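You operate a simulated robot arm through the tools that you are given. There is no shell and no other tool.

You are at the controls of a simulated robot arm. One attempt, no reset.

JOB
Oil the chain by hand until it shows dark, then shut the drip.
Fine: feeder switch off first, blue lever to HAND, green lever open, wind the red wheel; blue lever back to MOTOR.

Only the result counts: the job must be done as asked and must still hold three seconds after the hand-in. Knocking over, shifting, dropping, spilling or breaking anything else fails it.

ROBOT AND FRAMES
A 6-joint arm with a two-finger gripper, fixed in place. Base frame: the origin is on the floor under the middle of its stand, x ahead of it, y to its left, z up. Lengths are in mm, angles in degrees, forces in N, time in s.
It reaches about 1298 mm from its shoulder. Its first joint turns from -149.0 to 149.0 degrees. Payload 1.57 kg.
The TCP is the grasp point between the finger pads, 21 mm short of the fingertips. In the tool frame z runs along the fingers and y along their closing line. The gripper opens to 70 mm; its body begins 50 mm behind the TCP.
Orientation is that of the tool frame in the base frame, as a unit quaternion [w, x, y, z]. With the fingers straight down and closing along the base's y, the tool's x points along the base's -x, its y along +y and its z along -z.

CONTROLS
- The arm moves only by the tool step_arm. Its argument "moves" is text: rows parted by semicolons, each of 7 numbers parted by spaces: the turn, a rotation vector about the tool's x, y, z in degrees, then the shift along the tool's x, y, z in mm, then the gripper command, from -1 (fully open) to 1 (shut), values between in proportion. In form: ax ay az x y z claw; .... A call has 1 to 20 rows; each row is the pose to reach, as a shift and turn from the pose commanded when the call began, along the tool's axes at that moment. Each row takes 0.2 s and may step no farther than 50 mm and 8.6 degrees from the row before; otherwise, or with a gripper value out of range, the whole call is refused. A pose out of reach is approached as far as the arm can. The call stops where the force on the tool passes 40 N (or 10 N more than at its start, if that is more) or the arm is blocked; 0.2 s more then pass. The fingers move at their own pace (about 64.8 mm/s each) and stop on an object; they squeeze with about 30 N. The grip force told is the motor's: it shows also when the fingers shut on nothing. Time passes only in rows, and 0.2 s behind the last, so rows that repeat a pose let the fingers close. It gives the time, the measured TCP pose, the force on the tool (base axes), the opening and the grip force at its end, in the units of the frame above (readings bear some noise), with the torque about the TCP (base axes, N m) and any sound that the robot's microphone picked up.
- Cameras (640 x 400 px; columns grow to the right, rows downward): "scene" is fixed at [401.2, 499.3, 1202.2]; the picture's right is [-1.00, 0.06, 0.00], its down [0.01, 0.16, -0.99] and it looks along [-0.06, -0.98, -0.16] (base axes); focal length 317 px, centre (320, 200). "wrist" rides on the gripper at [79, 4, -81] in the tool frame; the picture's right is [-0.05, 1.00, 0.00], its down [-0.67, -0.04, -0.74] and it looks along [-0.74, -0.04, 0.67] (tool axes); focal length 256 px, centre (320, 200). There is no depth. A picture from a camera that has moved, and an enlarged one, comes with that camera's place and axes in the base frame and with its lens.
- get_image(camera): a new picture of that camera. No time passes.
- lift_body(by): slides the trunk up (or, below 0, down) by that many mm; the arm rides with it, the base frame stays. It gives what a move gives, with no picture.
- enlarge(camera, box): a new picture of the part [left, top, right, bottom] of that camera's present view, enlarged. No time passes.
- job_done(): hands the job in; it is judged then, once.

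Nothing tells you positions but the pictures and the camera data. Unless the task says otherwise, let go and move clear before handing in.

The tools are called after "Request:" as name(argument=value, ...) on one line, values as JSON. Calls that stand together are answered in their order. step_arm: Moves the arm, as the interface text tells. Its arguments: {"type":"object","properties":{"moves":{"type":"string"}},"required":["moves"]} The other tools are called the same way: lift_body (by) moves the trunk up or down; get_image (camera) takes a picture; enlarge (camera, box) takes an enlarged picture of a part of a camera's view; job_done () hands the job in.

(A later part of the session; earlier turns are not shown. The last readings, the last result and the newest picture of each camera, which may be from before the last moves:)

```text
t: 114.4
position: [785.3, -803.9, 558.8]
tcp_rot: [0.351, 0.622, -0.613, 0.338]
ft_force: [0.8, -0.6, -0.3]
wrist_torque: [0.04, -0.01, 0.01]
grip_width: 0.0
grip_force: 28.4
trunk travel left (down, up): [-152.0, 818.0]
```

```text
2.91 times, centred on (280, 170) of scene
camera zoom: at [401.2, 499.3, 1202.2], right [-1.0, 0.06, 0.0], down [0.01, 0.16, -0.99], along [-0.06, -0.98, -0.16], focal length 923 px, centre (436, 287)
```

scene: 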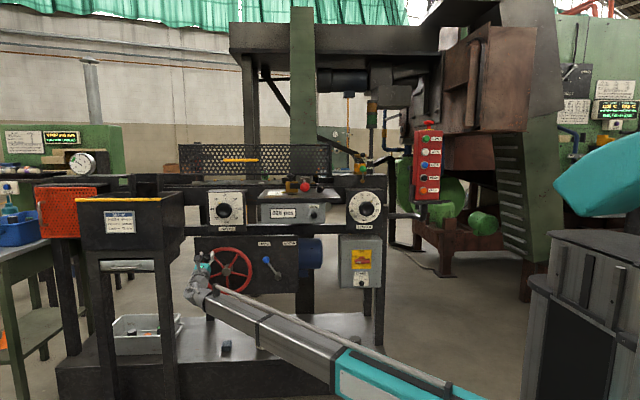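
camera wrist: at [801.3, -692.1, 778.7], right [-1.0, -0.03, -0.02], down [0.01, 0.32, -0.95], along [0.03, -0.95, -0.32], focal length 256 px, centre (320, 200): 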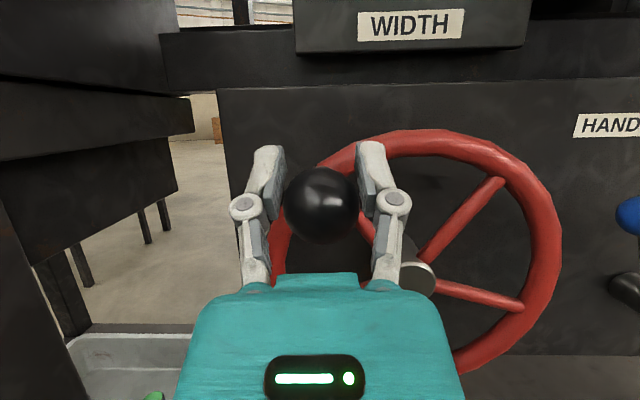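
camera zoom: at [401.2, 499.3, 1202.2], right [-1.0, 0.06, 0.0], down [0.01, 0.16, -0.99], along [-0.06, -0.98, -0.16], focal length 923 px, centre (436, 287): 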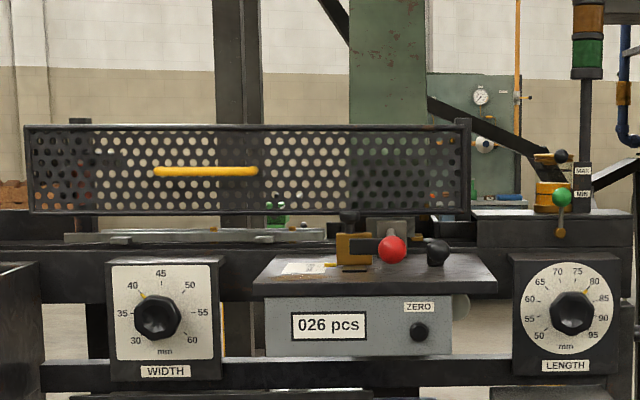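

The ball slipped out of the fingers somewhere along the sweep. I'll see where the handle is now.

Request:
get_image(camera="scene")

Request:
enlarge(camera="scene", box=[170, 230, 330, 330])

Request:
get_image(camera="wrist")

```text
taken
```

scene: 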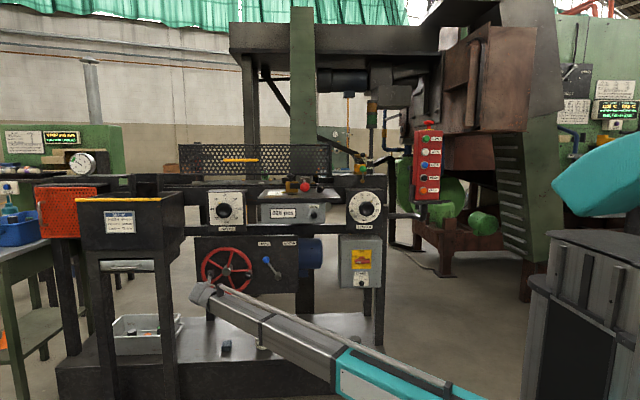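

```text
4.00 times, centred on (250, 280) of scene
camera zoom: at [401.2, 499.3, 1202.2], right [-1.0, 0.06, 0.0], down [0.01, 0.16, -0.99], along [-0.06, -0.98, -0.16], focal length 1269 px, centre (600, -120)
```

zoom: 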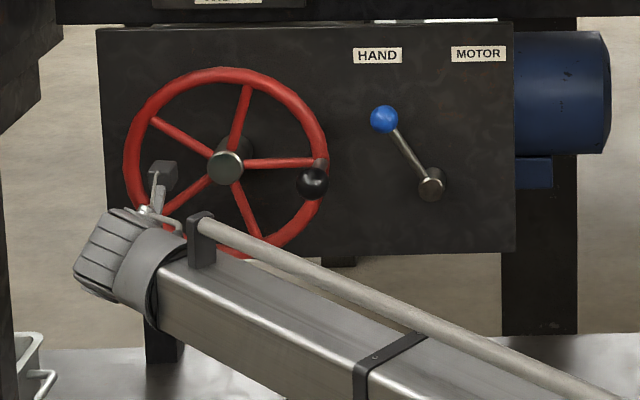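

```text
taken
camera wrist: at [784.1, -776.0, 668.5], right [-1.0, 0.03, -0.02], down [0.03, 0.98, -0.18], along [0.02, -0.18, -0.98], focal length 256 px, centre (320, 200)
```

wrist: 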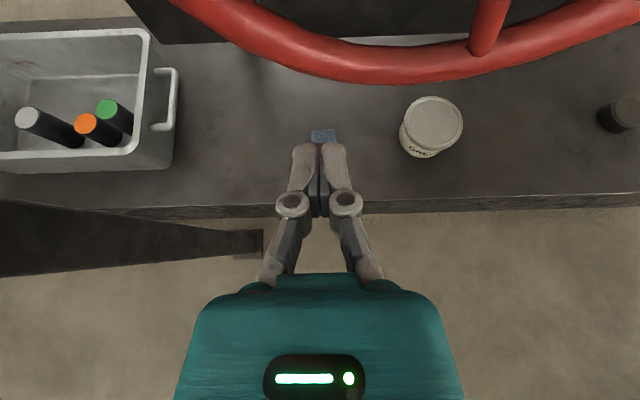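

The handle is at about 3 o'clock, where the friction grip slipped on the vertical stretch. A more robust way is to push the handle from behind with the closed fingers, tracing the same circle. I'll sweep clockwise around until I catch it from behind.

Request:
step_arm(moves="0 3.61 0 9.1 -18 -5.5 1; 0 8.57 0 21.9 -34 -13.3 1; 0 14.31 0 37.1 -46.6 -22.6 1; 0 20.64 0 54.4 -55.1 -33.1 1; 0 27.26 0 72.7 -59.2 -44.3 1; 0 33.99 0 91.4 -58.9 -55.8 1; 0 40.59 0 109.6 -53.9 -66.9 1; 0 46.87 0 126.4 -44.6 -77.3 1; 0 52.62 0 141.4 -31.4 -86.4 1; 0 57.54 0 153.6 -14.8 -93.9 1; 0 61.36 0 162.6 4.3 -99.5 1; 0 63.8 0 168 25.3 -102.8 1; 0 64.68 0 169.6 47 -103.9 1; 0 63.87 0 167.3 68.8 -102.5 1; 0 61.47 0 161.1 89.4 -98.8 1; 0 57.68 0 151.4 108.2 -92.9 1; 0 52.78 0 138.7 124.3 -85.2 1; 0 47.09 0 123.4 136.8 -75.8 1; 0 40.81 0 106.1 145.3 -65.3 1; 0 34.2 0 87.8 149.5 -54.1 1")

Request:
get_image(camera="wrist")

Request:
enlarge(camera="scene", box=[170, 230, 330, 330])

```text
t: 118.6
position: [638.3, -799.9, 664.5]
tcp_rot: [0.516, 0.495, -0.483, 0.505]
ft_force: [2.2, -0.4, 4.0]
wrist_torque: [-0.01, 0.02, -0.04]
grip_width: 0.0
grip_force: 28.5
trunk travel left (down, up): [-152.0, 818.0]
```

```text
taken
camera wrist: at [636.3, -716.6, 740.1], right [-1.0, -0.01, -0.03], down [0.02, 0.72, -0.7], along [0.02, -0.7, -0.72], focal length 256 px, centre (320, 200)
```

wrist: 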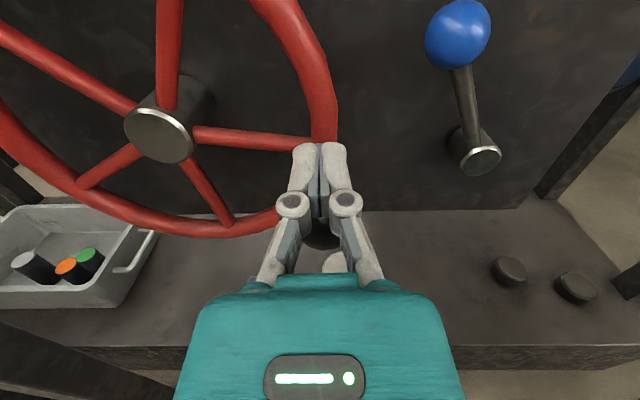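

```text
4.00 times, centred on (250, 280) of scene
camera zoom: at [401.2, 499.3, 1202.2], right [-1.0, 0.06, 0.0], down [0.01, 0.16, -0.99], along [-0.06, -0.98, -0.16], focal length 1269 px, centre (600, -120)
```

zoom: 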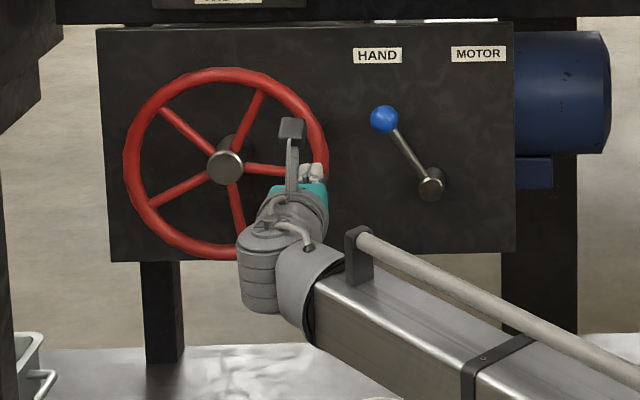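

The fingers are now behind the handle and turning the wheel with only about 4 N. Continuing the push around.

Request:
step_arm(moves="0 -6.72 1.3 -21.9 -0.4 -1 1; 0 -13.34 1.3 -43.2 -5.4 -2.1 1; 0 -19.66 1.3 -62.9 -14.7 -3 1; 0 -25.47 1.3 -80.4 -27.9 -3.9 1; 0 -30.45 1.3 -94.7 -44.5 -4.6 1; 0 -34.34 1.3 -105.3 -63.7 -5.1 1; 0 -36.82 1.3 -111.6 -84.6 -5.4 1; 0 -37.72 1.3 -113.5 -106.4 -5.5 1; 0 -36.9 1.3 -110.8 -128.1 -5.4 1; 0 -34.45 1.3 -103.6 -148.8 -5.1 1; 0 -30.59 1.3 -92.3 -167.5 -4.6 1; 0 -25.63 1.3 -77.3 -183.6 -3.9 1; 0 -19.89 1.3 -59.5 -196.1 -3 1; 0 -13.56 1.3 -39.3 -204.6 -2.1 1; 0 -6.94 1.3 -17.8 -208.7 -1.1 1; 0 -0.21 1.3 4.1 -208.3 0 1; 0 6.39 1.3 25.4 -203.3 1 1; 0 12.67 1.3 45.1 -194.1 1.9 1; 0 18.42 1.3 62.6 -180.9 2.8 1; 0 23.34 1.3 76.9 -164.2 3.5 1")

Request:
get_image(camera="wrist")

Request:
enlarge(camera="scene", box=[170, 230, 330, 330])

```text
t: 122.5
position: [833.8, -802.9, 702.4]
tcp_rot: [0.559, 0.424, -0.421, 0.575]
ft_force: [3.6, -1.6, -47.9]
wrist_torque: [0.21, -0.52, 0.04]
grip_width: 0.0
grip_force: 28.8
trunk travel left (down, up): [-152.0, 818.0]
stopped in row 19: the force on the tool passed its limit at 61 N (the readings are from after the stop); the commanded pose is now the measured one
```

```text
taken
camera wrist: at [827.9, -704.1, 755.1], right [-1.0, -0.04, -0.06], down [0.03, 0.53, -0.85], along [0.06, -0.85, -0.52], focal length 256 px, centre (320, 200)
```

wrist: 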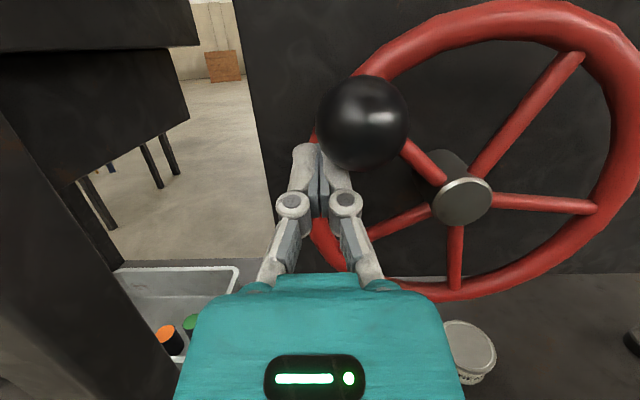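

```text
4.00 times, centred on (250, 280) of scene
camera zoom: at [401.2, 499.3, 1202.2], right [-1.0, 0.06, 0.0], down [0.01, 0.16, -0.99], along [-0.06, -0.98, -0.16], focal length 1269 px, centre (600, -120)
```

zoom: 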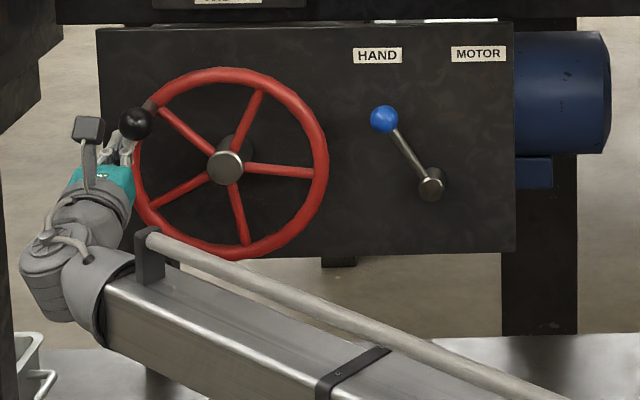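

There's a stiff spot with the handle at about 10 o'clock (the same angle as the earlier stops). I'll push on slowly from here in small steps.

Request:
step_arm(moves="0 0.4 0 9.3 3.9 2.7 1; 0 3.3 0 17.9 10.2 5.1 1; 0 5.9 0 25.8 17.5 7.3 1; 0 8.4 0 33 25.6 9.3 1; 0 10.6 0 39.2 34.4 11 1")

Request:
get_image(camera="wrist")

```text
t: 123.0
position: [833.8, -803.3, 702.7]
tcp_rot: [0.555, 0.425, -0.419, 0.58]
ft_force: [3.7, -1.4, -54.8]
wrist_torque: [0.21, -0.64, 0.02]
grip_width: 0.0
grip_force: 28.6
out of reach, approached as far as the arm can: row 1, 2
trunk travel left (down, up): [-152.0, 818.0]
stopped in row 2: the force on the tool passed its limit at 64 N (the readings are from after the stop); the commanded pose is now the measured one
```

```text
taken
camera wrist: at [826.6, -704.2, 755.1], right [-1.0, -0.05, -0.07], down [0.03, 0.52, -0.85], along [0.07, -0.85, -0.52], focal length 256 px, centre (320, 200)
```

wrist: 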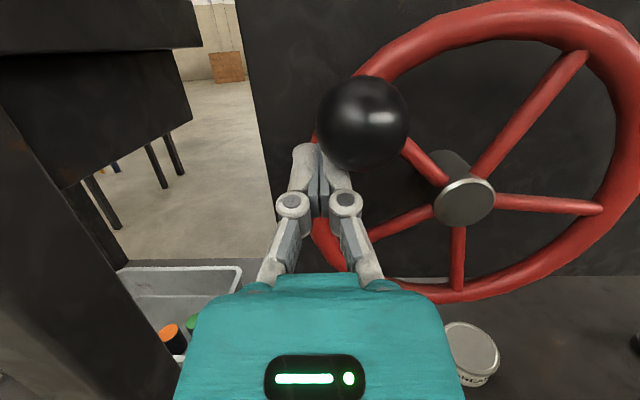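

Request:
enlarge(camera="wrist", box=[230, 40, 480, 220])

Request:
enlarge(camera="scene", box=[160, 225, 260, 305])

```text
2.22 times, centred on (355, 130) of wrist
camera zoom: at [826.6, -704.2, 755.1], right [-1.0, -0.05, -0.07], down [0.03, 0.52, -0.85], along [0.07, -0.85, -0.52], focal length 569 px, centre (242, 356)
```

zoom: 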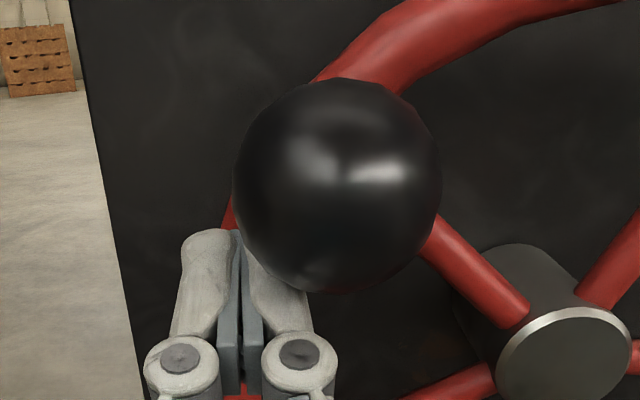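

```text
5.00 times, centred on (210, 265) of scene
camera zoom: at [401.2, 499.3, 1202.2], right [-1.0, 0.06, 0.0], down [0.01, 0.16, -0.99], along [-0.06, -0.98, -0.16], focal length 1586 px, centre (870, -125)
```

zoom: 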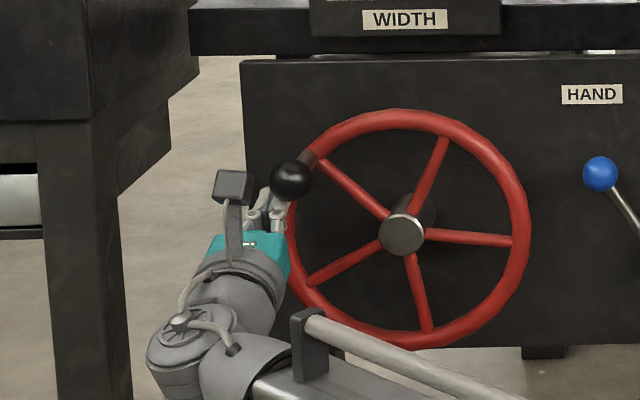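

I'll back off slightly to see whether the load disappears and whether the wheel stays.

Request:
step_arm(moves="0 -2 0 -8 -2 -2 1; 0 -4 0 -20 -4 -5 1; 0 -4 0 -20 -4 -5 1")

Request:
get_image(camera="wrist")

```text
t: 123.8
position: [834.3, -802.2, 699.0]
tcp_rot: [0.544, 0.442, -0.435, 0.565]
ft_force: [0.1, 0.3, -0.4]
wrist_torque: [0.03, -0.01, 0.0]
grip_width: 0.0
grip_force: 28.5
out of reach, approached as far as the arm can: row 2, 3
trunk travel left (down, up): [-152.0, 818.0]
```

```text
taken
camera wrist: at [827.7, -706.4, 757.4], right [-1.0, -0.04, -0.06], down [0.03, 0.57, -0.82], along [0.07, -0.82, -0.57], focal length 256 px, centre (320, 200)
```

wrist: 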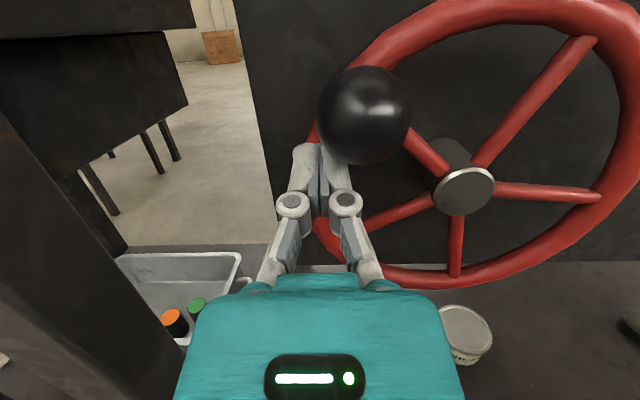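

The wheel is simply stuck here at static load, so before forcing anything I'll check the chain itself. Retreating and raising the camera to look into the groove.

Request:
step_arm(moves="0 -3 0 -5 0 -30 1; 0 -6 0 -14 0 -62 1; 0 -9.5 0 -26 0 -95 1; 0 -12.8 0 -40 0 -120 1; 0 -12.8 0 -40 0 -120 1")

Request:
lift_body(by=400)

Request:
lift_body(by=290)

Request:
get_image(camera="wrist")

```text
t: 125.0
position: [832.9, -698.0, 656.0]
tcp_rot: [0.491, 0.503, -0.493, 0.513]
ft_force: [-1.0, -1.2, -0.9]
wrist_torque: [-0.02, -0.01, 0.0]
grip_width: 0.0
grip_force: 28.8
out of reach, approached as far as the arm can: row 1, 2, 3, 4, 5
trunk travel left (down, up): [-152.0, 818.0]
```

```text
t: 128.8
position: [833.8, -698.0, 1058.0]
tcp_rot: [0.493, 0.501, -0.495, 0.511]
ft_force: [0.4, 0.6, -0.2]
wrist_torque: [0.04, 0.02, -0.01]
grip_width: 0.1
grip_force: 28.9
trunk travel left (down, up): [-552.0, 418.0]
```

```text
t: 131.7
position: [833.1, -699.1, 1347.0]
tcp_rot: [0.492, 0.502, -0.494, 0.512]
ft_force: [-0.1, 0.0, -0.3]
wrist_torque: [0.01, 0.01, 0.04]
grip_width: 0.0
grip_force: 28.8
trunk travel left (down, up): [-842.0, 128.0]
```

```text
taken
camera wrist: at [826.5, -617.3, 1426.0], right [-1.0, -0.03, -0.07], down [0.02, 0.74, -0.67], along [0.07, -0.67, -0.74], focal length 256 px, centre (320, 200)
```

wrist: 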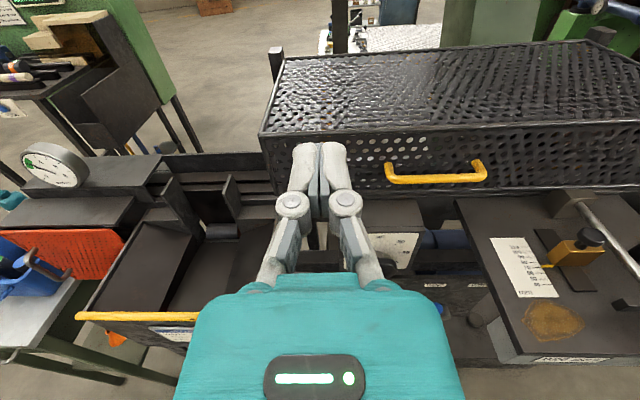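

Request:
enlarge(camera="wrist", box=[160, 150, 300, 240])

Request:
enlarge(camera="wrist", box=[230, 30, 500, 200])

Request:
enlarge(camera="scene", box=[170, 230, 330, 330])

```text
4.44 times, centred on (230, 195) of wrist
camera zoom: at [826.5, -617.3, 1426.0], right [-1.0, -0.03, -0.07], down [0.02, 0.74, -0.67], along [0.07, -0.67, -0.74], focal length 1138 px, centre (720, 222)
```

zoom: 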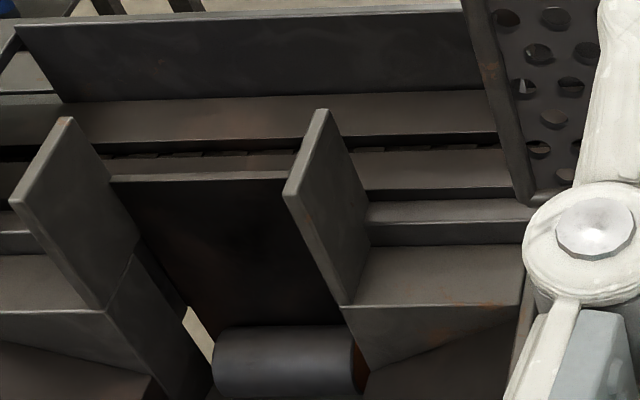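

```text
2.35 times, centred on (365, 115) of wrist
camera zoom: at [826.5, -617.3, 1426.0], right [-1.0, -0.03, -0.07], down [0.02, 0.74, -0.67], along [0.07, -0.67, -0.74], focal length 602 px, centre (214, 400)
```

zoom: 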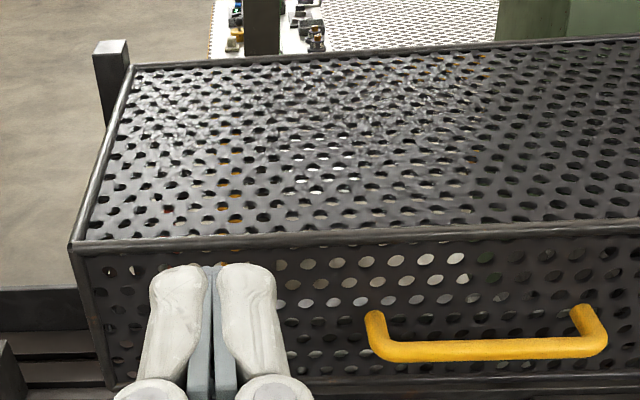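

```text
4.00 times, centred on (250, 280) of scene
camera zoom: at [401.2, 499.3, 1202.2], right [-1.0, 0.06, 0.0], down [0.01, 0.16, -0.99], along [-0.06, -0.98, -0.16], focal length 1269 px, centre (600, -120)
```

zoom: 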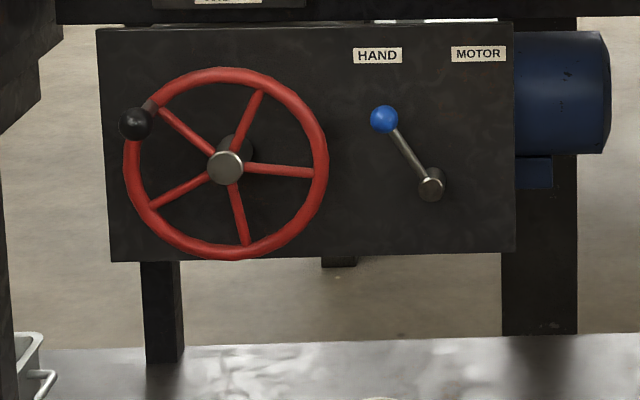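

Request:
enlarge(camera="wrist", box=[160, 170, 230, 200])

Request:
enlarge(camera="wrist", box=[215, 170, 285, 200])

```text
9.14 times, centred on (195, 185) of wrist
camera zoom: at [826.5, -617.3, 1426.0], right [-1.0, -0.03, -0.07], down [0.02, 0.74, -0.67], along [0.07, -0.67, -0.74], focal length 2340 px, centre (1463, 337)
```

zoom: 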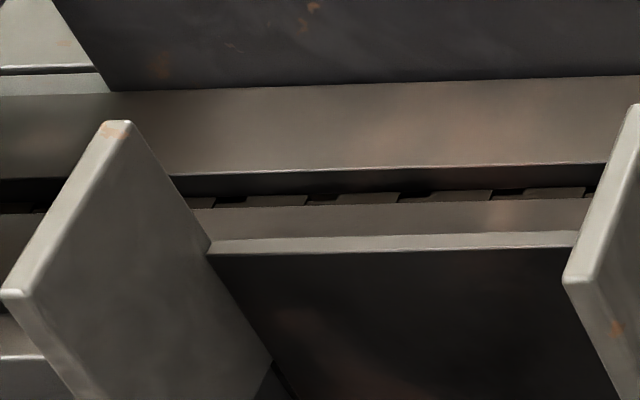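

```text
9.14 times, centred on (250, 185) of wrist
camera zoom: at [826.5, -617.3, 1426.0], right [-1.0, -0.03, -0.07], down [0.02, 0.74, -0.67], along [0.07, -0.67, -0.74], focal length 2340 px, centre (960, 337)
```

zoom: 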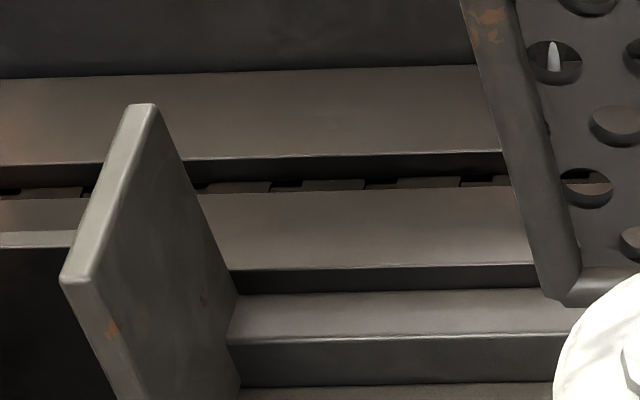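

The chain links have clearly changed from rusty brown to grey. I want a steeper, closer look to judge whether it's fully dark.

Request:
lift_body(by=121)

Request:
step_arm(moves="0 -4 0 -12 -2 28 1; 0 -8 0 -25 -4 56 1; 0 -12 0 -38 -6 84 1; 0 -16 0 -51 -8 106 1; 0 -20 0 -64 -10 121 1; 0 -20 0 -64 -10 121 1")

Request:
get_image(camera="wrist")

```text
t: 133.2
position: [832.6, -699.0, 1470.4]
tcp_rot: [0.492, 0.501, -0.494, 0.512]
ft_force: [-0.1, 0.4, -0.8]
wrist_torque: [0.05, 0.0, -0.04]
grip_width: 0.0
grip_force: 28.6
trunk travel left (down, up): [-963.0, 7.0]
```

```text
t: 134.7
position: [846.5, -820.8, 1405.4]
tcp_rot: [0.399, 0.583, -0.572, 0.417]
ft_force: [0.4, -0.8, -0.3]
wrist_torque: [-0.01, -0.01, 0.03]
grip_width: 0.0
grip_force: 28.7
trunk travel left (down, up): [-963.0, 7.0]
```

```text
taken
camera wrist: at [841.4, -772.1, 1506.8], right [-1.0, -0.01, -0.06], down [0.01, 0.93, -0.38], along [0.06, -0.38, -0.92], focal length 256 px, centre (320, 200)
```

wrist: 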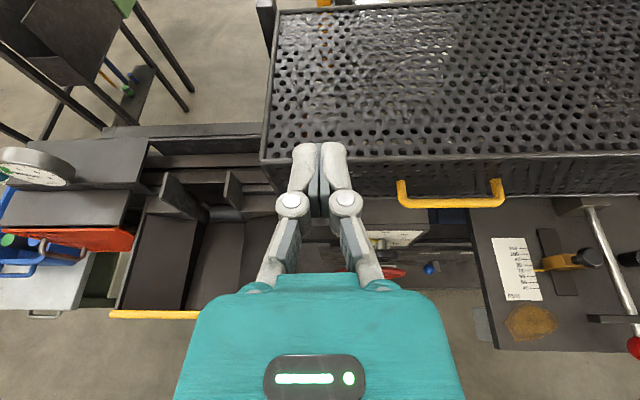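

Request:
enlarge(camera="wrist", box=[150, 145, 290, 215])

Request:
enlarge(camera="wrist", box=[180, 160, 250, 195])

Request:
enlarge(camera="scene", box=[335, 145, 415, 205])

```text
4.57 times, centred on (220, 180) of wrist
camera zoom: at [841.4, -772.1, 1506.8], right [-1.0, -0.01, -0.06], down [0.01, 0.93, -0.38], along [0.06, -0.38, -0.92], focal length 1170 px, centre (777, 291)
```

zoom: 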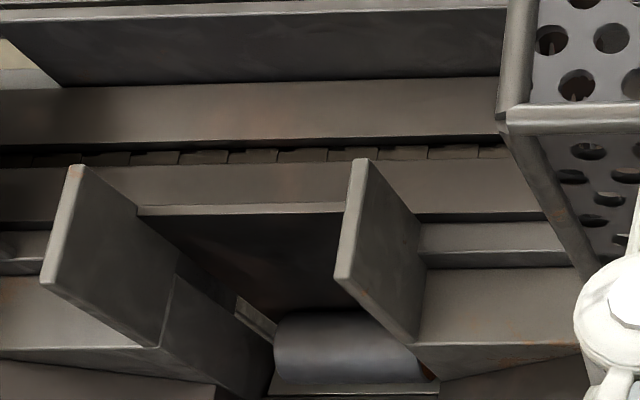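

```text
9.14 times, centred on (215, 178) of wrist
camera zoom: at [841.4, -772.1, 1506.8], right [-1.0, -0.01, -0.06], down [0.01, 0.93, -0.38], along [0.06, -0.38, -0.92], focal length 2340 px, centre (1280, 406)
```

zoom: 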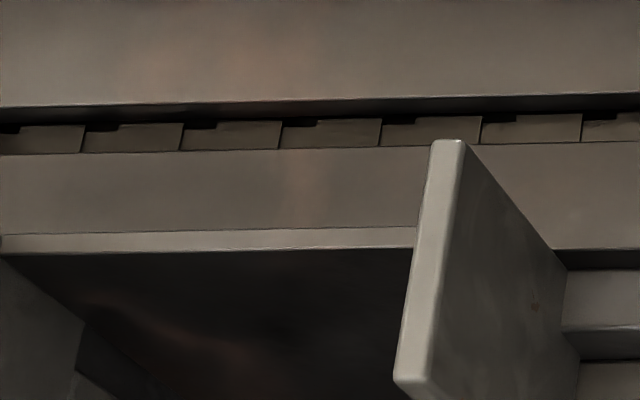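

```text
6.67 times, centred on (375, 175) of scene
camera zoom: at [401.2, 499.3, 1202.2], right [-1.0, 0.06, 0.0], down [0.01, 0.16, -0.99], along [-0.06, -0.98, -0.16], focal length 2114 px, centre (-47, 367)
```

zoom: 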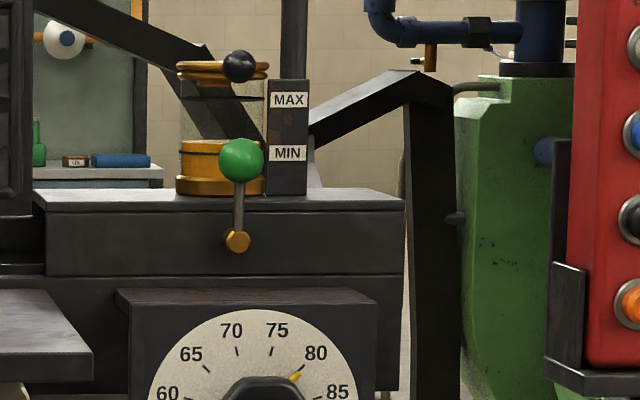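

The chain links are now uniformly dark, and the oil glass has dropped to about the MIN mark. It's time to shut the drip at once, so I'm heading straight back to the green lever.

Request:
step_arm(moves="-0.5 -0.33 0.18 -0.3 46.8 0.8 1; -1 -0.67 0.36 -0.6 93.6 1.5 1; -1.5 -1 0.54 -0.9 140.4 2.3 1; -2 -1.33 0.72 -1.2 187.2 3 1; -2.5 -1.67 0.9 -1.5 234 3.8 1; -3 -2 1.08 -1.8 280.8 4.6 1; -3.5 -2.33 1.26 -2.1 327.6 5.3 1; -4 -2.67 1.44 -2.4 374.4 6.1 1; -4.5 -3 1.62 -2.6 421.2 6.8 1; -5 -3.33 1.8 -2.9 468 7.6 1; -5.5 -3.67 1.98 -3.2 514.8 8.4 1; -6 -4 2.16 -3.5 561.6 9.1 1; -6.5 -4.33 2.34 -3.8 608.4 9.9 1; -7 -4.67 2.52 -4.1 655.2 10.6 1; -7.5 -5 2.7 -4.4 702 11.4 1")

Request:
lift_body(by=-295)

Request:
get_image(camera="wrist")

Request:
enlarge(camera="scene", box=[335, 145, 415, 205])

```text
t: 137.8
position: [145.6, -846.2, 1389.9]
tcp_rot: [-0.4, -0.56, 0.629, -0.362]
ft_force: [-1.3, 0.6, 0.0]
wrist_torque: [-0.01, 0.0, 0.0]
grip_width: 0.0
grip_force: 28.8
trunk travel left (down, up): [-963.0, 7.0]
```

```text
t: 140.8
position: [146.2, -846.2, 1094.4]
tcp_rot: [-0.401, -0.56, 0.628, -0.362]
ft_force: [0.6, -0.1, 0.3]
wrist_torque: [-0.02, 0.0, 0.03]
grip_width: 0.0
grip_force: 28.6
trunk travel left (down, up): [-668.0, 302.0]
```

```text
taken
camera wrist: at [147.1, -805.5, 1200.2], right [-0.99, 0.13, -0.06], down [0.14, 0.95, -0.29], along [0.01, -0.3, -0.95], focal length 256 px, centre (320, 200)
```

wrist: 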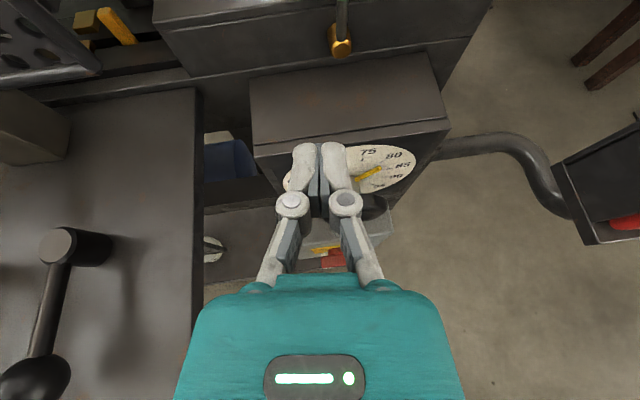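

```text
6.67 times, centred on (375, 175) of scene
camera zoom: at [401.2, 499.3, 1202.2], right [-1.0, 0.06, 0.0], down [0.01, 0.16, -0.99], along [-0.06, -0.98, -0.16], focal length 2114 px, centre (-47, 367)
```

zoom: 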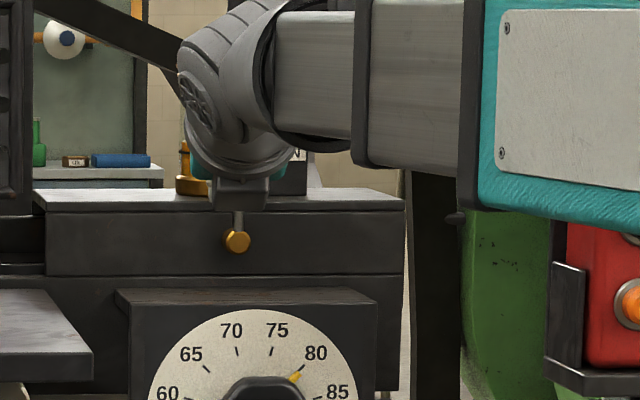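

In position left of the lever. Moving in beside it.

Request:
step_arm(moves="0 0 0 15 -4 32.8 1; 0 0 0 30 -8.1 65.7 1; 0 0 0 45 -12.1 98.5 1; 0 0 0 45 -12.1 98.5 1")

Request:
get_image(camera="wrist")

```text
t: 141.8
position: [146.2, -955.8, 1094.4]
tcp_rot: [-0.401, -0.56, 0.628, -0.363]
ft_force: [-1.3, -0.6, -0.8]
wrist_torque: [-0.01, -0.01, 0.03]
grip_width: 0.1
grip_force: 28.5
trunk travel left (down, up): [-668.0, 302.0]
```

```text
taken
camera wrist: at [146.9, -915.2, 1200.2], right [-0.99, 0.13, -0.06], down [0.14, 0.94, -0.29], along [0.01, -0.3, -0.95], focal length 256 px, centre (320, 200)
```

wrist: 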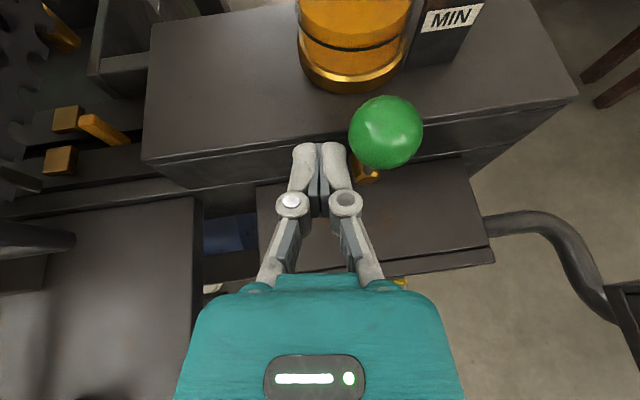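

Pushing the lever to the right (-x).

Request:
step_arm(moves="0 0 0 0.6 10.9 1.1 1; 0 0 0 1.1 21.9 2.2 1; 0 0 0 1.7 32.8 3.2 1; 0 0 0 2.2 43.7 4.3 1; 0 0 0 2.8 54.7 5.4 1; 0 0 0 3.4 65.6 6.5 1; 0 0 0 3.7 71 7 1")

Request:
get_image(camera="wrist")

Request:
enlarge(camera="scene", box=[335, 145, 415, 205])

```text
t: 143.4
position: [74.4, -955.2, 1094.4]
tcp_rot: [-0.4, -0.56, 0.629, -0.362]
ft_force: [0.2, 0.2, 0.8]
wrist_torque: [-0.01, -0.03, -0.02]
grip_width: 0.0
grip_force: 28.7
trunk travel left (down, up): [-668.0, 302.0]
```

```text
taken
camera wrist: at [75.3, -914.8, 1200.2], right [-0.99, 0.13, -0.06], down [0.14, 0.94, -0.29], along [0.01, -0.3, -0.95], focal length 256 px, centre (320, 200)
```

wrist: 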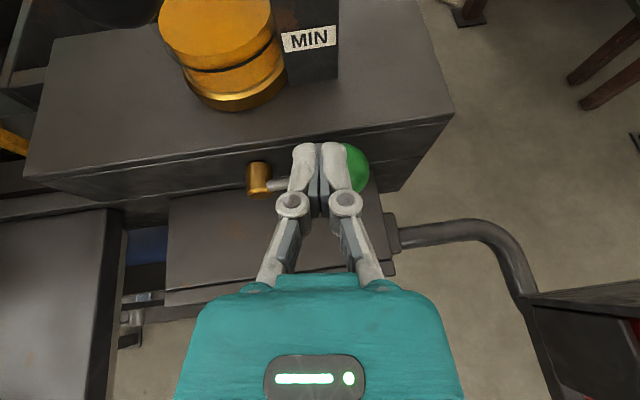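

```text
6.67 times, centred on (375, 175) of scene
camera zoom: at [401.2, 499.3, 1202.2], right [-1.0, 0.06, 0.0], down [0.01, 0.16, -0.99], along [-0.06, -0.98, -0.16], focal length 2114 px, centre (-47, 367)
```

zoom: 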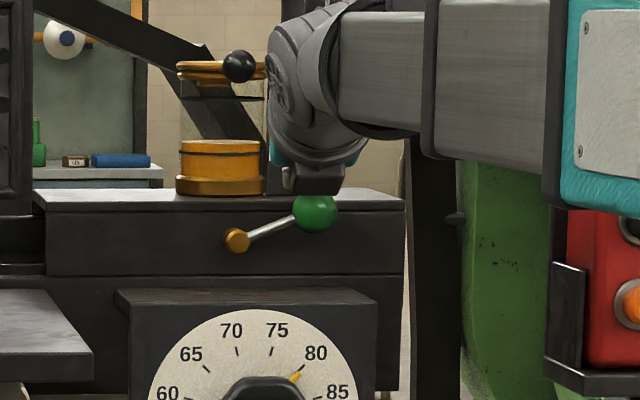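

The lever is within about 20° of shut. Now I'll lower the trunk to press it fully down to horizontal.

Request:
lift_body(by=-14)

Request:
enlarge(camera="scene", box=[335, 145, 415, 205])

```text
t: 144.0
position: [75.1, -955.0, 1080.6]
tcp_rot: [-0.4, -0.56, 0.629, -0.362]
ft_force: [0.1, 0.5, 0.5]
wrist_torque: [0.06, 0.01, -0.02]
grip_width: 0.0
grip_force: 28.5
trunk travel left (down, up): [-654.0, 316.0]
```

```text
6.67 times, centred on (375, 175) of scene
camera zoom: at [401.2, 499.3, 1202.2], right [-1.0, 0.06, 0.0], down [0.01, 0.16, -0.99], along [-0.06, -0.98, -0.16], focal length 2114 px, centre (-47, 367)
```

zoom: 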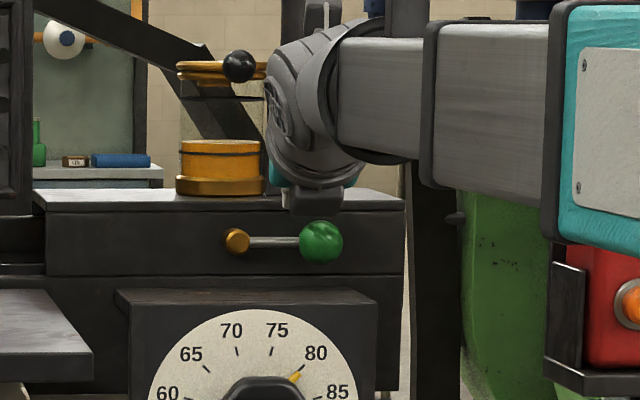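

The lever is back to horizontal. I'll press slightly further to confirm it's on its stop.

Request:
lift_body(by=-8)

Request:
enlarge(camera="scene", box=[335, 145, 415, 205])

```text
t: 144.6
position: [74.6, -955.8, 1072.8]
tcp_rot: [-0.4, -0.56, 0.628, -0.363]
ft_force: [0.9, 0.3, 0.1]
wrist_torque: [0.02, -0.04, -0.03]
grip_width: 0.0
grip_force: 28.5
trunk travel left (down, up): [-646.0, 324.0]
```

```text
6.67 times, centred on (375, 175) of scene
camera zoom: at [401.2, 499.3, 1202.2], right [-1.0, 0.06, 0.0], down [0.01, 0.16, -0.99], along [-0.06, -0.98, -0.16], focal length 2114 px, centre (-47, 367)
```

zoom: 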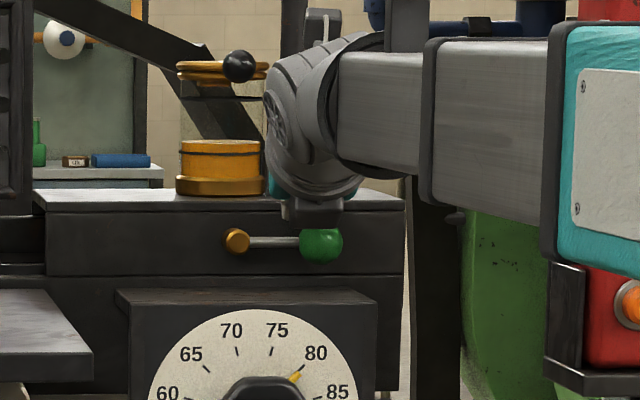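

Request:
lift_body(by=-5)

Request:
enlarge(camera="scene", box=[335, 145, 415, 205])

```text
t: 145.1
position: [76.3, -955.8, 1069.1]
tcp_rot: [-0.401, -0.56, 0.627, -0.364]
ft_force: [2.7, -0.1, 11.1]
wrist_torque: [-0.16, 0.08, 0.03]
grip_width: 0.0
grip_force: 28.3
trunk travel left (down, up): [-641.0, 329.0]
```

```text
6.67 times, centred on (375, 175) of scene
camera zoom: at [401.2, 499.3, 1202.2], right [-1.0, 0.06, 0.0], down [0.01, 0.16, -0.99], along [-0.06, -0.98, -0.16], focal length 2114 px, centre (-47, 367)
```

zoom: 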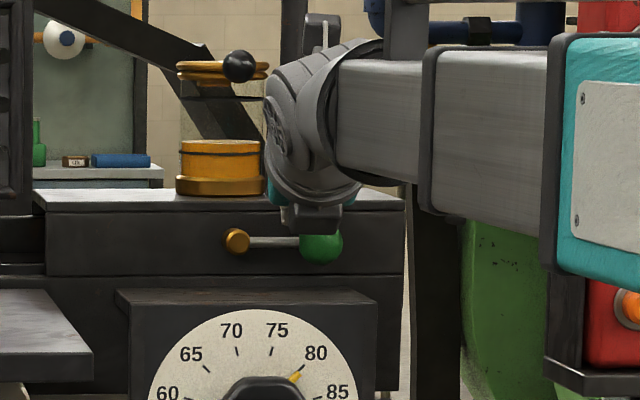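

The stop is confirmed (11 N), so the drip is shut. Now I'll lift off, back out, and re-inspect the chain before resetting the blue lever.

Request:
lift_body(by=25)

Request:
step_arm(moves="0 0 0 -15 4 -32.8 1; 0 0 0 -30 8.1 -65.7 1; 0 0 0 -45 12.1 -98.5 1; 0 0 0 -49 13.3 -108 1")

Request:
lift_body(by=300)

Request:
enlarge(camera="scene", box=[335, 145, 415, 205])

Request:
get_image(camera="wrist")

```text
t: 145.8
position: [74.5, -954.8, 1093.0]
tcp_rot: [-0.4, -0.559, 0.629, -0.362]
ft_force: [0.1, -0.5, -0.6]
wrist_torque: [0.01, -0.01, 0.0]
grip_width: 0.3
grip_force: 29.2
trunk travel left (down, up): [-666.0, 304.0]
```

```text
t: 146.8
position: [73.4, -835.1, 1093.6]
tcp_rot: [-0.4, -0.56, 0.628, -0.363]
ft_force: [0.3, 0.0, -0.6]
wrist_torque: [-0.02, 0.03, 0.0]
grip_width: 0.1
grip_force: 28.6
trunk travel left (down, up): [-666.0, 304.0]
```

```text
t: 149.8
position: [73.0, -833.5, 1393.5]
tcp_rot: [-0.401, -0.559, 0.628, -0.363]
ft_force: [0.2, 0.0, 0.2]
wrist_torque: [-0.01, 0.01, -0.01]
grip_width: 0.1
grip_force: 28.7
trunk travel left (down, up): [-966.0, 4.0]
```

```text
6.67 times, centred on (375, 175) of scene
camera zoom: at [401.2, 499.3, 1202.2], right [-1.0, 0.06, 0.0], down [0.01, 0.16, -0.99], along [-0.06, -0.98, -0.16], focal length 2114 px, centre (-47, 367)
```

zoom: 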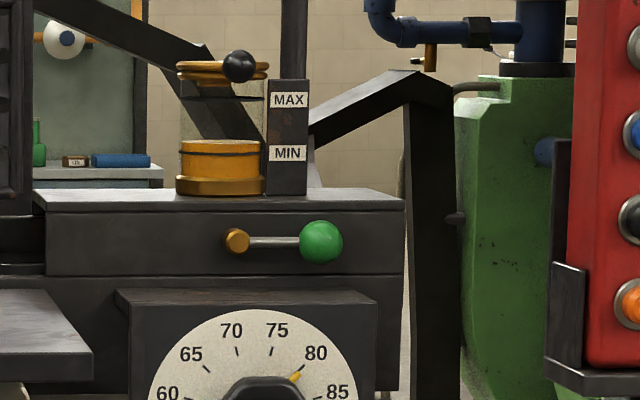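

```text
taken
camera wrist: at [74.0, -793.5, 1498.3], right [-0.99, 0.13, -0.06], down [0.14, 0.94, -0.3], along [0.01, -0.3, -0.95], focal length 256 px, centre (320, 200)
```

wrist: 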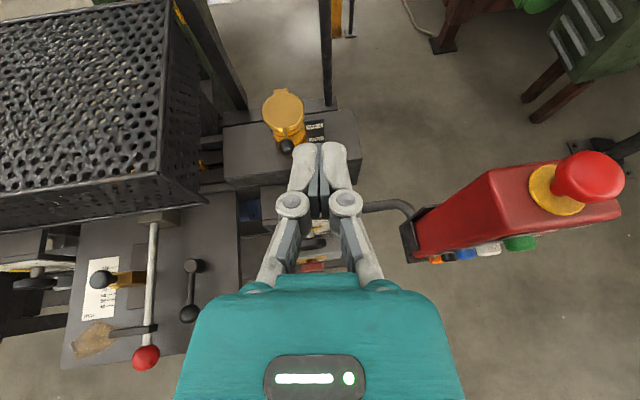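

Request:
enlarge(camera="wrist", box=[150, 110, 270, 210])

Request:
enlarge(camera="wrist", box=[0, 0, 200, 150])

```text
4.00 times, centred on (210, 160) of wrist
camera zoom: at [74.0, -793.5, 1498.3], right [-0.99, 0.13, -0.06], down [0.14, 0.94, -0.3], along [0.01, -0.3, -0.95], focal length 1024 px, centre (760, 360)
```

zoom: 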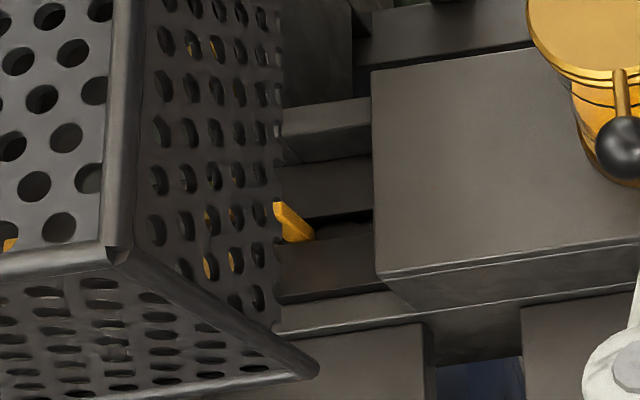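

```text
2.67 times, centred on (100, 75) of wrist
camera zoom: at [74.0, -793.5, 1498.3], right [-0.99, 0.13, -0.06], down [0.14, 0.94, -0.3], along [0.01, -0.3, -0.95], focal length 683 px, centre (907, 533)
```

zoom: 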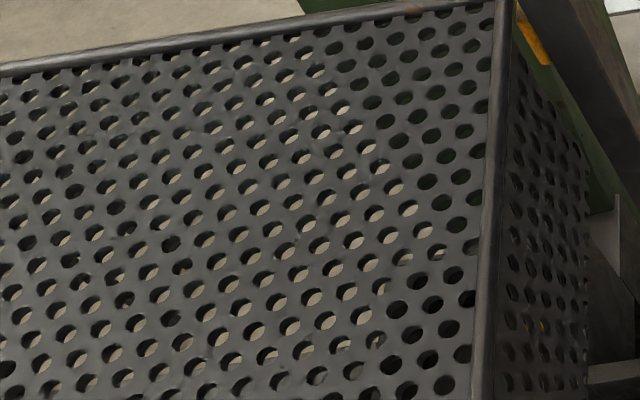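

Request:
enlarge(camera="wrist", box=[195, 155, 230, 185])

```text
13.33 times, centred on (212, 170) of wrist
camera zoom: at [74.0, -793.5, 1498.3], right [-0.99, 0.13, -0.06], down [0.14, 0.94, -0.3], along [0.01, -0.3, -0.95], focal length 3413 px, centre (1753, 600)
```

zoom: 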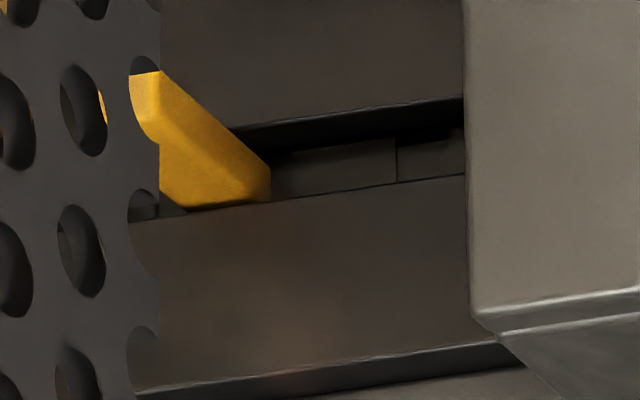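

The chain links are a neutral dark grey at both ends with no rust left, and the drip is shut with oil still above MIN. Last item: the blue lever back to MOTOR. Moving to the left side of that lever.

Request:
step_arm(moves="0.5 2.05 -0.15 -1.9 -42 -19.3 1; 1 4.1 -0.3 -3.8 -84 -38.7 1; 1.5 6.15 -0.45 -5.7 -126 -58 1; 2 8.2 -0.6 -7.6 -168 -77.3 1; 2.5 10.25 -0.75 -9.5 -210 -96.7 1; 3 12.3 -0.9 -11.5 -252 -116 1; 3.6 14.35 -1.05 -13.4 -294 -135.3 1; 4.1 16.4 -1.2 -15.3 -336 -154.7 1; 4.6 18.45 -1.35 -17.2 -378 -174 1; 5.1 20.5 -1.5 -19.1 -420 -193.3 1; 5.6 22.55 -1.65 -21 -462 -212.7 1; 6.1 24.6 -1.8 -22.9 -504.2 -232 1; 6.1 24.6 -1.8 -22.9 -504.2 -232 1")

Request:
lift_body(by=-400)

Request:
lift_body(by=-382)

Request:
get_image(camera="wrist")

Request:
get_image(camera="scene")

```text
t: 152.7
position: [599.4, -670.9, 1471.1]
tcp_rot: [0.5, 0.5, -0.5, 0.5]
ft_force: [-0.2, -1.2, -0.1]
wrist_torque: [0.01, -0.04, 0.04]
grip_width: 0.1
grip_force: 28.5
out of reach, approached as far as the arm can: row 2, 10
trunk travel left (down, up): [-966.0, 4.0]
```

```text
t: 156.5
position: [600.0, -671.6, 1070.4]
tcp_rot: [-0.5, -0.5, 0.5, -0.499]
ft_force: [-0.5, -0.8, 0.1]
wrist_torque: [-0.01, -0.03, -0.02]
grip_width: 0.0
grip_force: 27.9
trunk travel left (down, up): [-566.0, 404.0]
```

```text
t: 160.2
position: [599.2, -669.8, 687.5]
tcp_rot: [0.5, 0.5, -0.5, 0.5]
ft_force: [0.9, -0.1, 0.6]
wrist_torque: [0.0, -0.01, -0.02]
grip_width: 0.0
grip_force: 28.9
trunk travel left (down, up): [-184.0, 786.0]
```

```text
taken
camera wrist: at [596.9, -590.4, 767.2], right [-1.0, 0.0, -0.05], down [0.04, 0.75, -0.67], along [0.04, -0.67, -0.74], focal length 256 px, centre (320, 200)
```

wrist: 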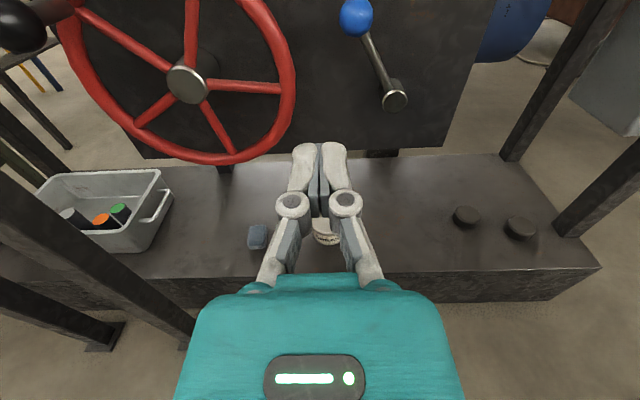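

```text
taken
```

scene: 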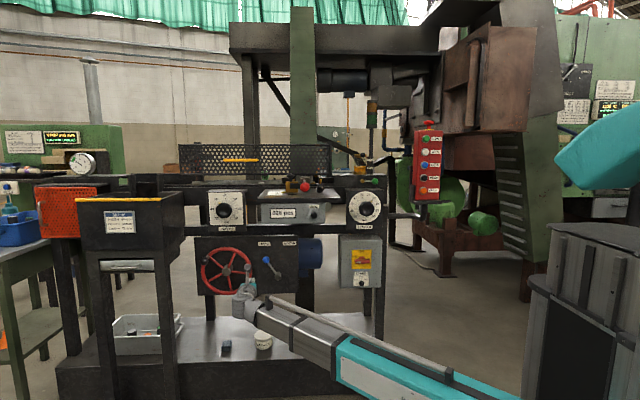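

Aligned just left of the lever. Moving in between the lever and the wheel rim.

Request:
step_arm(moves="0 0 0 0 -2 45 1; 0 0 0 0 -4 90 1; 0 0 0 0 -5.5 135 1; 0 0 0 0 -5.5 165 1; 0 0 0 0 -5.5 178 1; 0 0 0 0 -5.5 190 1")

Request:
get_image(camera="wrist")

```text
t: 161.6
position: [605.3, -861.2, 688.2]
tcp_rot: [0.501, 0.5, -0.501, 0.499]
ft_force: [-0.2, 0.0, 0.2]
wrist_torque: [0.02, -0.01, 0.01]
grip_width: 0.2
grip_force: 28.8
trunk travel left (down, up): [-184.0, 786.0]
```

```text
taken
camera wrist: at [601.9, -781.4, 767.2], right [-1.0, 0.0, -0.05], down [0.04, 0.75, -0.67], along [0.04, -0.67, -0.74], focal length 256 px, centre (320, 200)
```

wrist: 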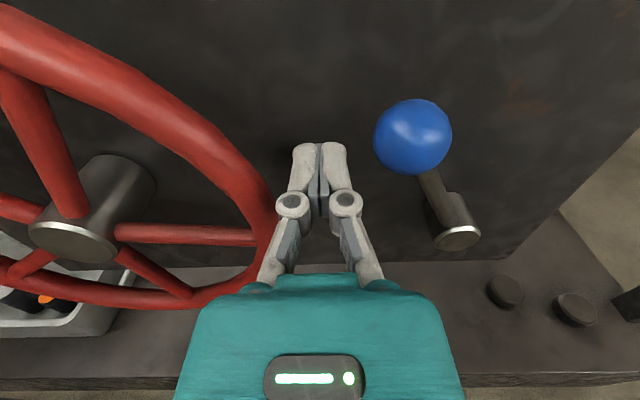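

Clear on both sides. Pushing the blue lever back toward MOTOR (-x).

Request:
step_arm(moves="0 0 0 0 12 0 1; 0 0 0 0 24 0 1; 0 0 0 0 36 0 1; 0 0 0 0 48 0 1; 0 0 0 0 60 0 1; 0 0 0 0 72 0 1; 0 0 0 0 84 0 1; 0 0 0 0 96 0 1; 0 0 0 0 106 0 1; 0 0 0 0 113 0 1")

Request:
get_image(camera="wrist")

Request:
enlarge(camera="scene", box=[190, 230, 390, 355])

```text
t: 163.8
position: [494.2, -859.3, 689.3]
tcp_rot: [0.5, 0.501, -0.5, 0.5]
ft_force: [10.1, -2.3, 2.6]
wrist_torque: [-0.03, -0.04, 0.16]
grip_width: 0.0
grip_force: 28.5
trunk travel left (down, up): [-184.0, 786.0]
```

```text
taken
camera wrist: at [491.5, -778.9, 767.0], right [-1.0, 0.0, -0.05], down [0.03, 0.75, -0.66], along [0.04, -0.67, -0.75], focal length 256 px, centre (320, 200)
```

wrist: 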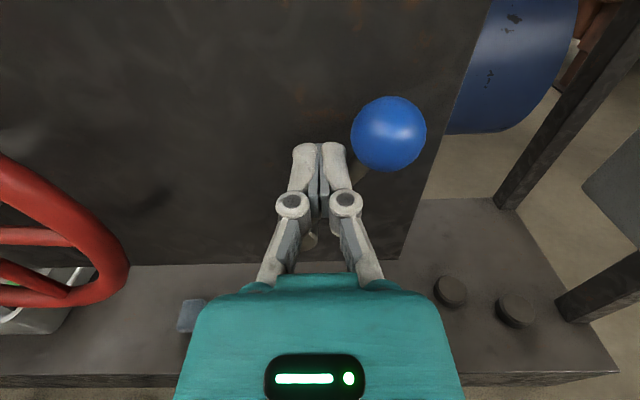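

```text
3.20 times, centred on (290, 292) of scene
camera zoom: at [401.2, 499.3, 1202.2], right [-1.0, 0.06, 0.0], down [0.01, 0.16, -0.99], along [-0.06, -0.98, -0.16], focal length 1015 px, centre (416, -96)
```

zoom: 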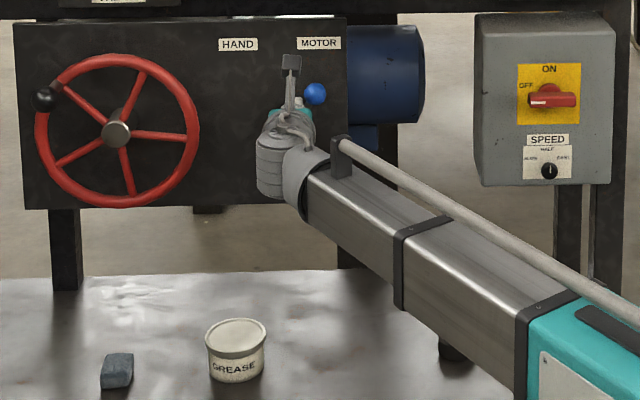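

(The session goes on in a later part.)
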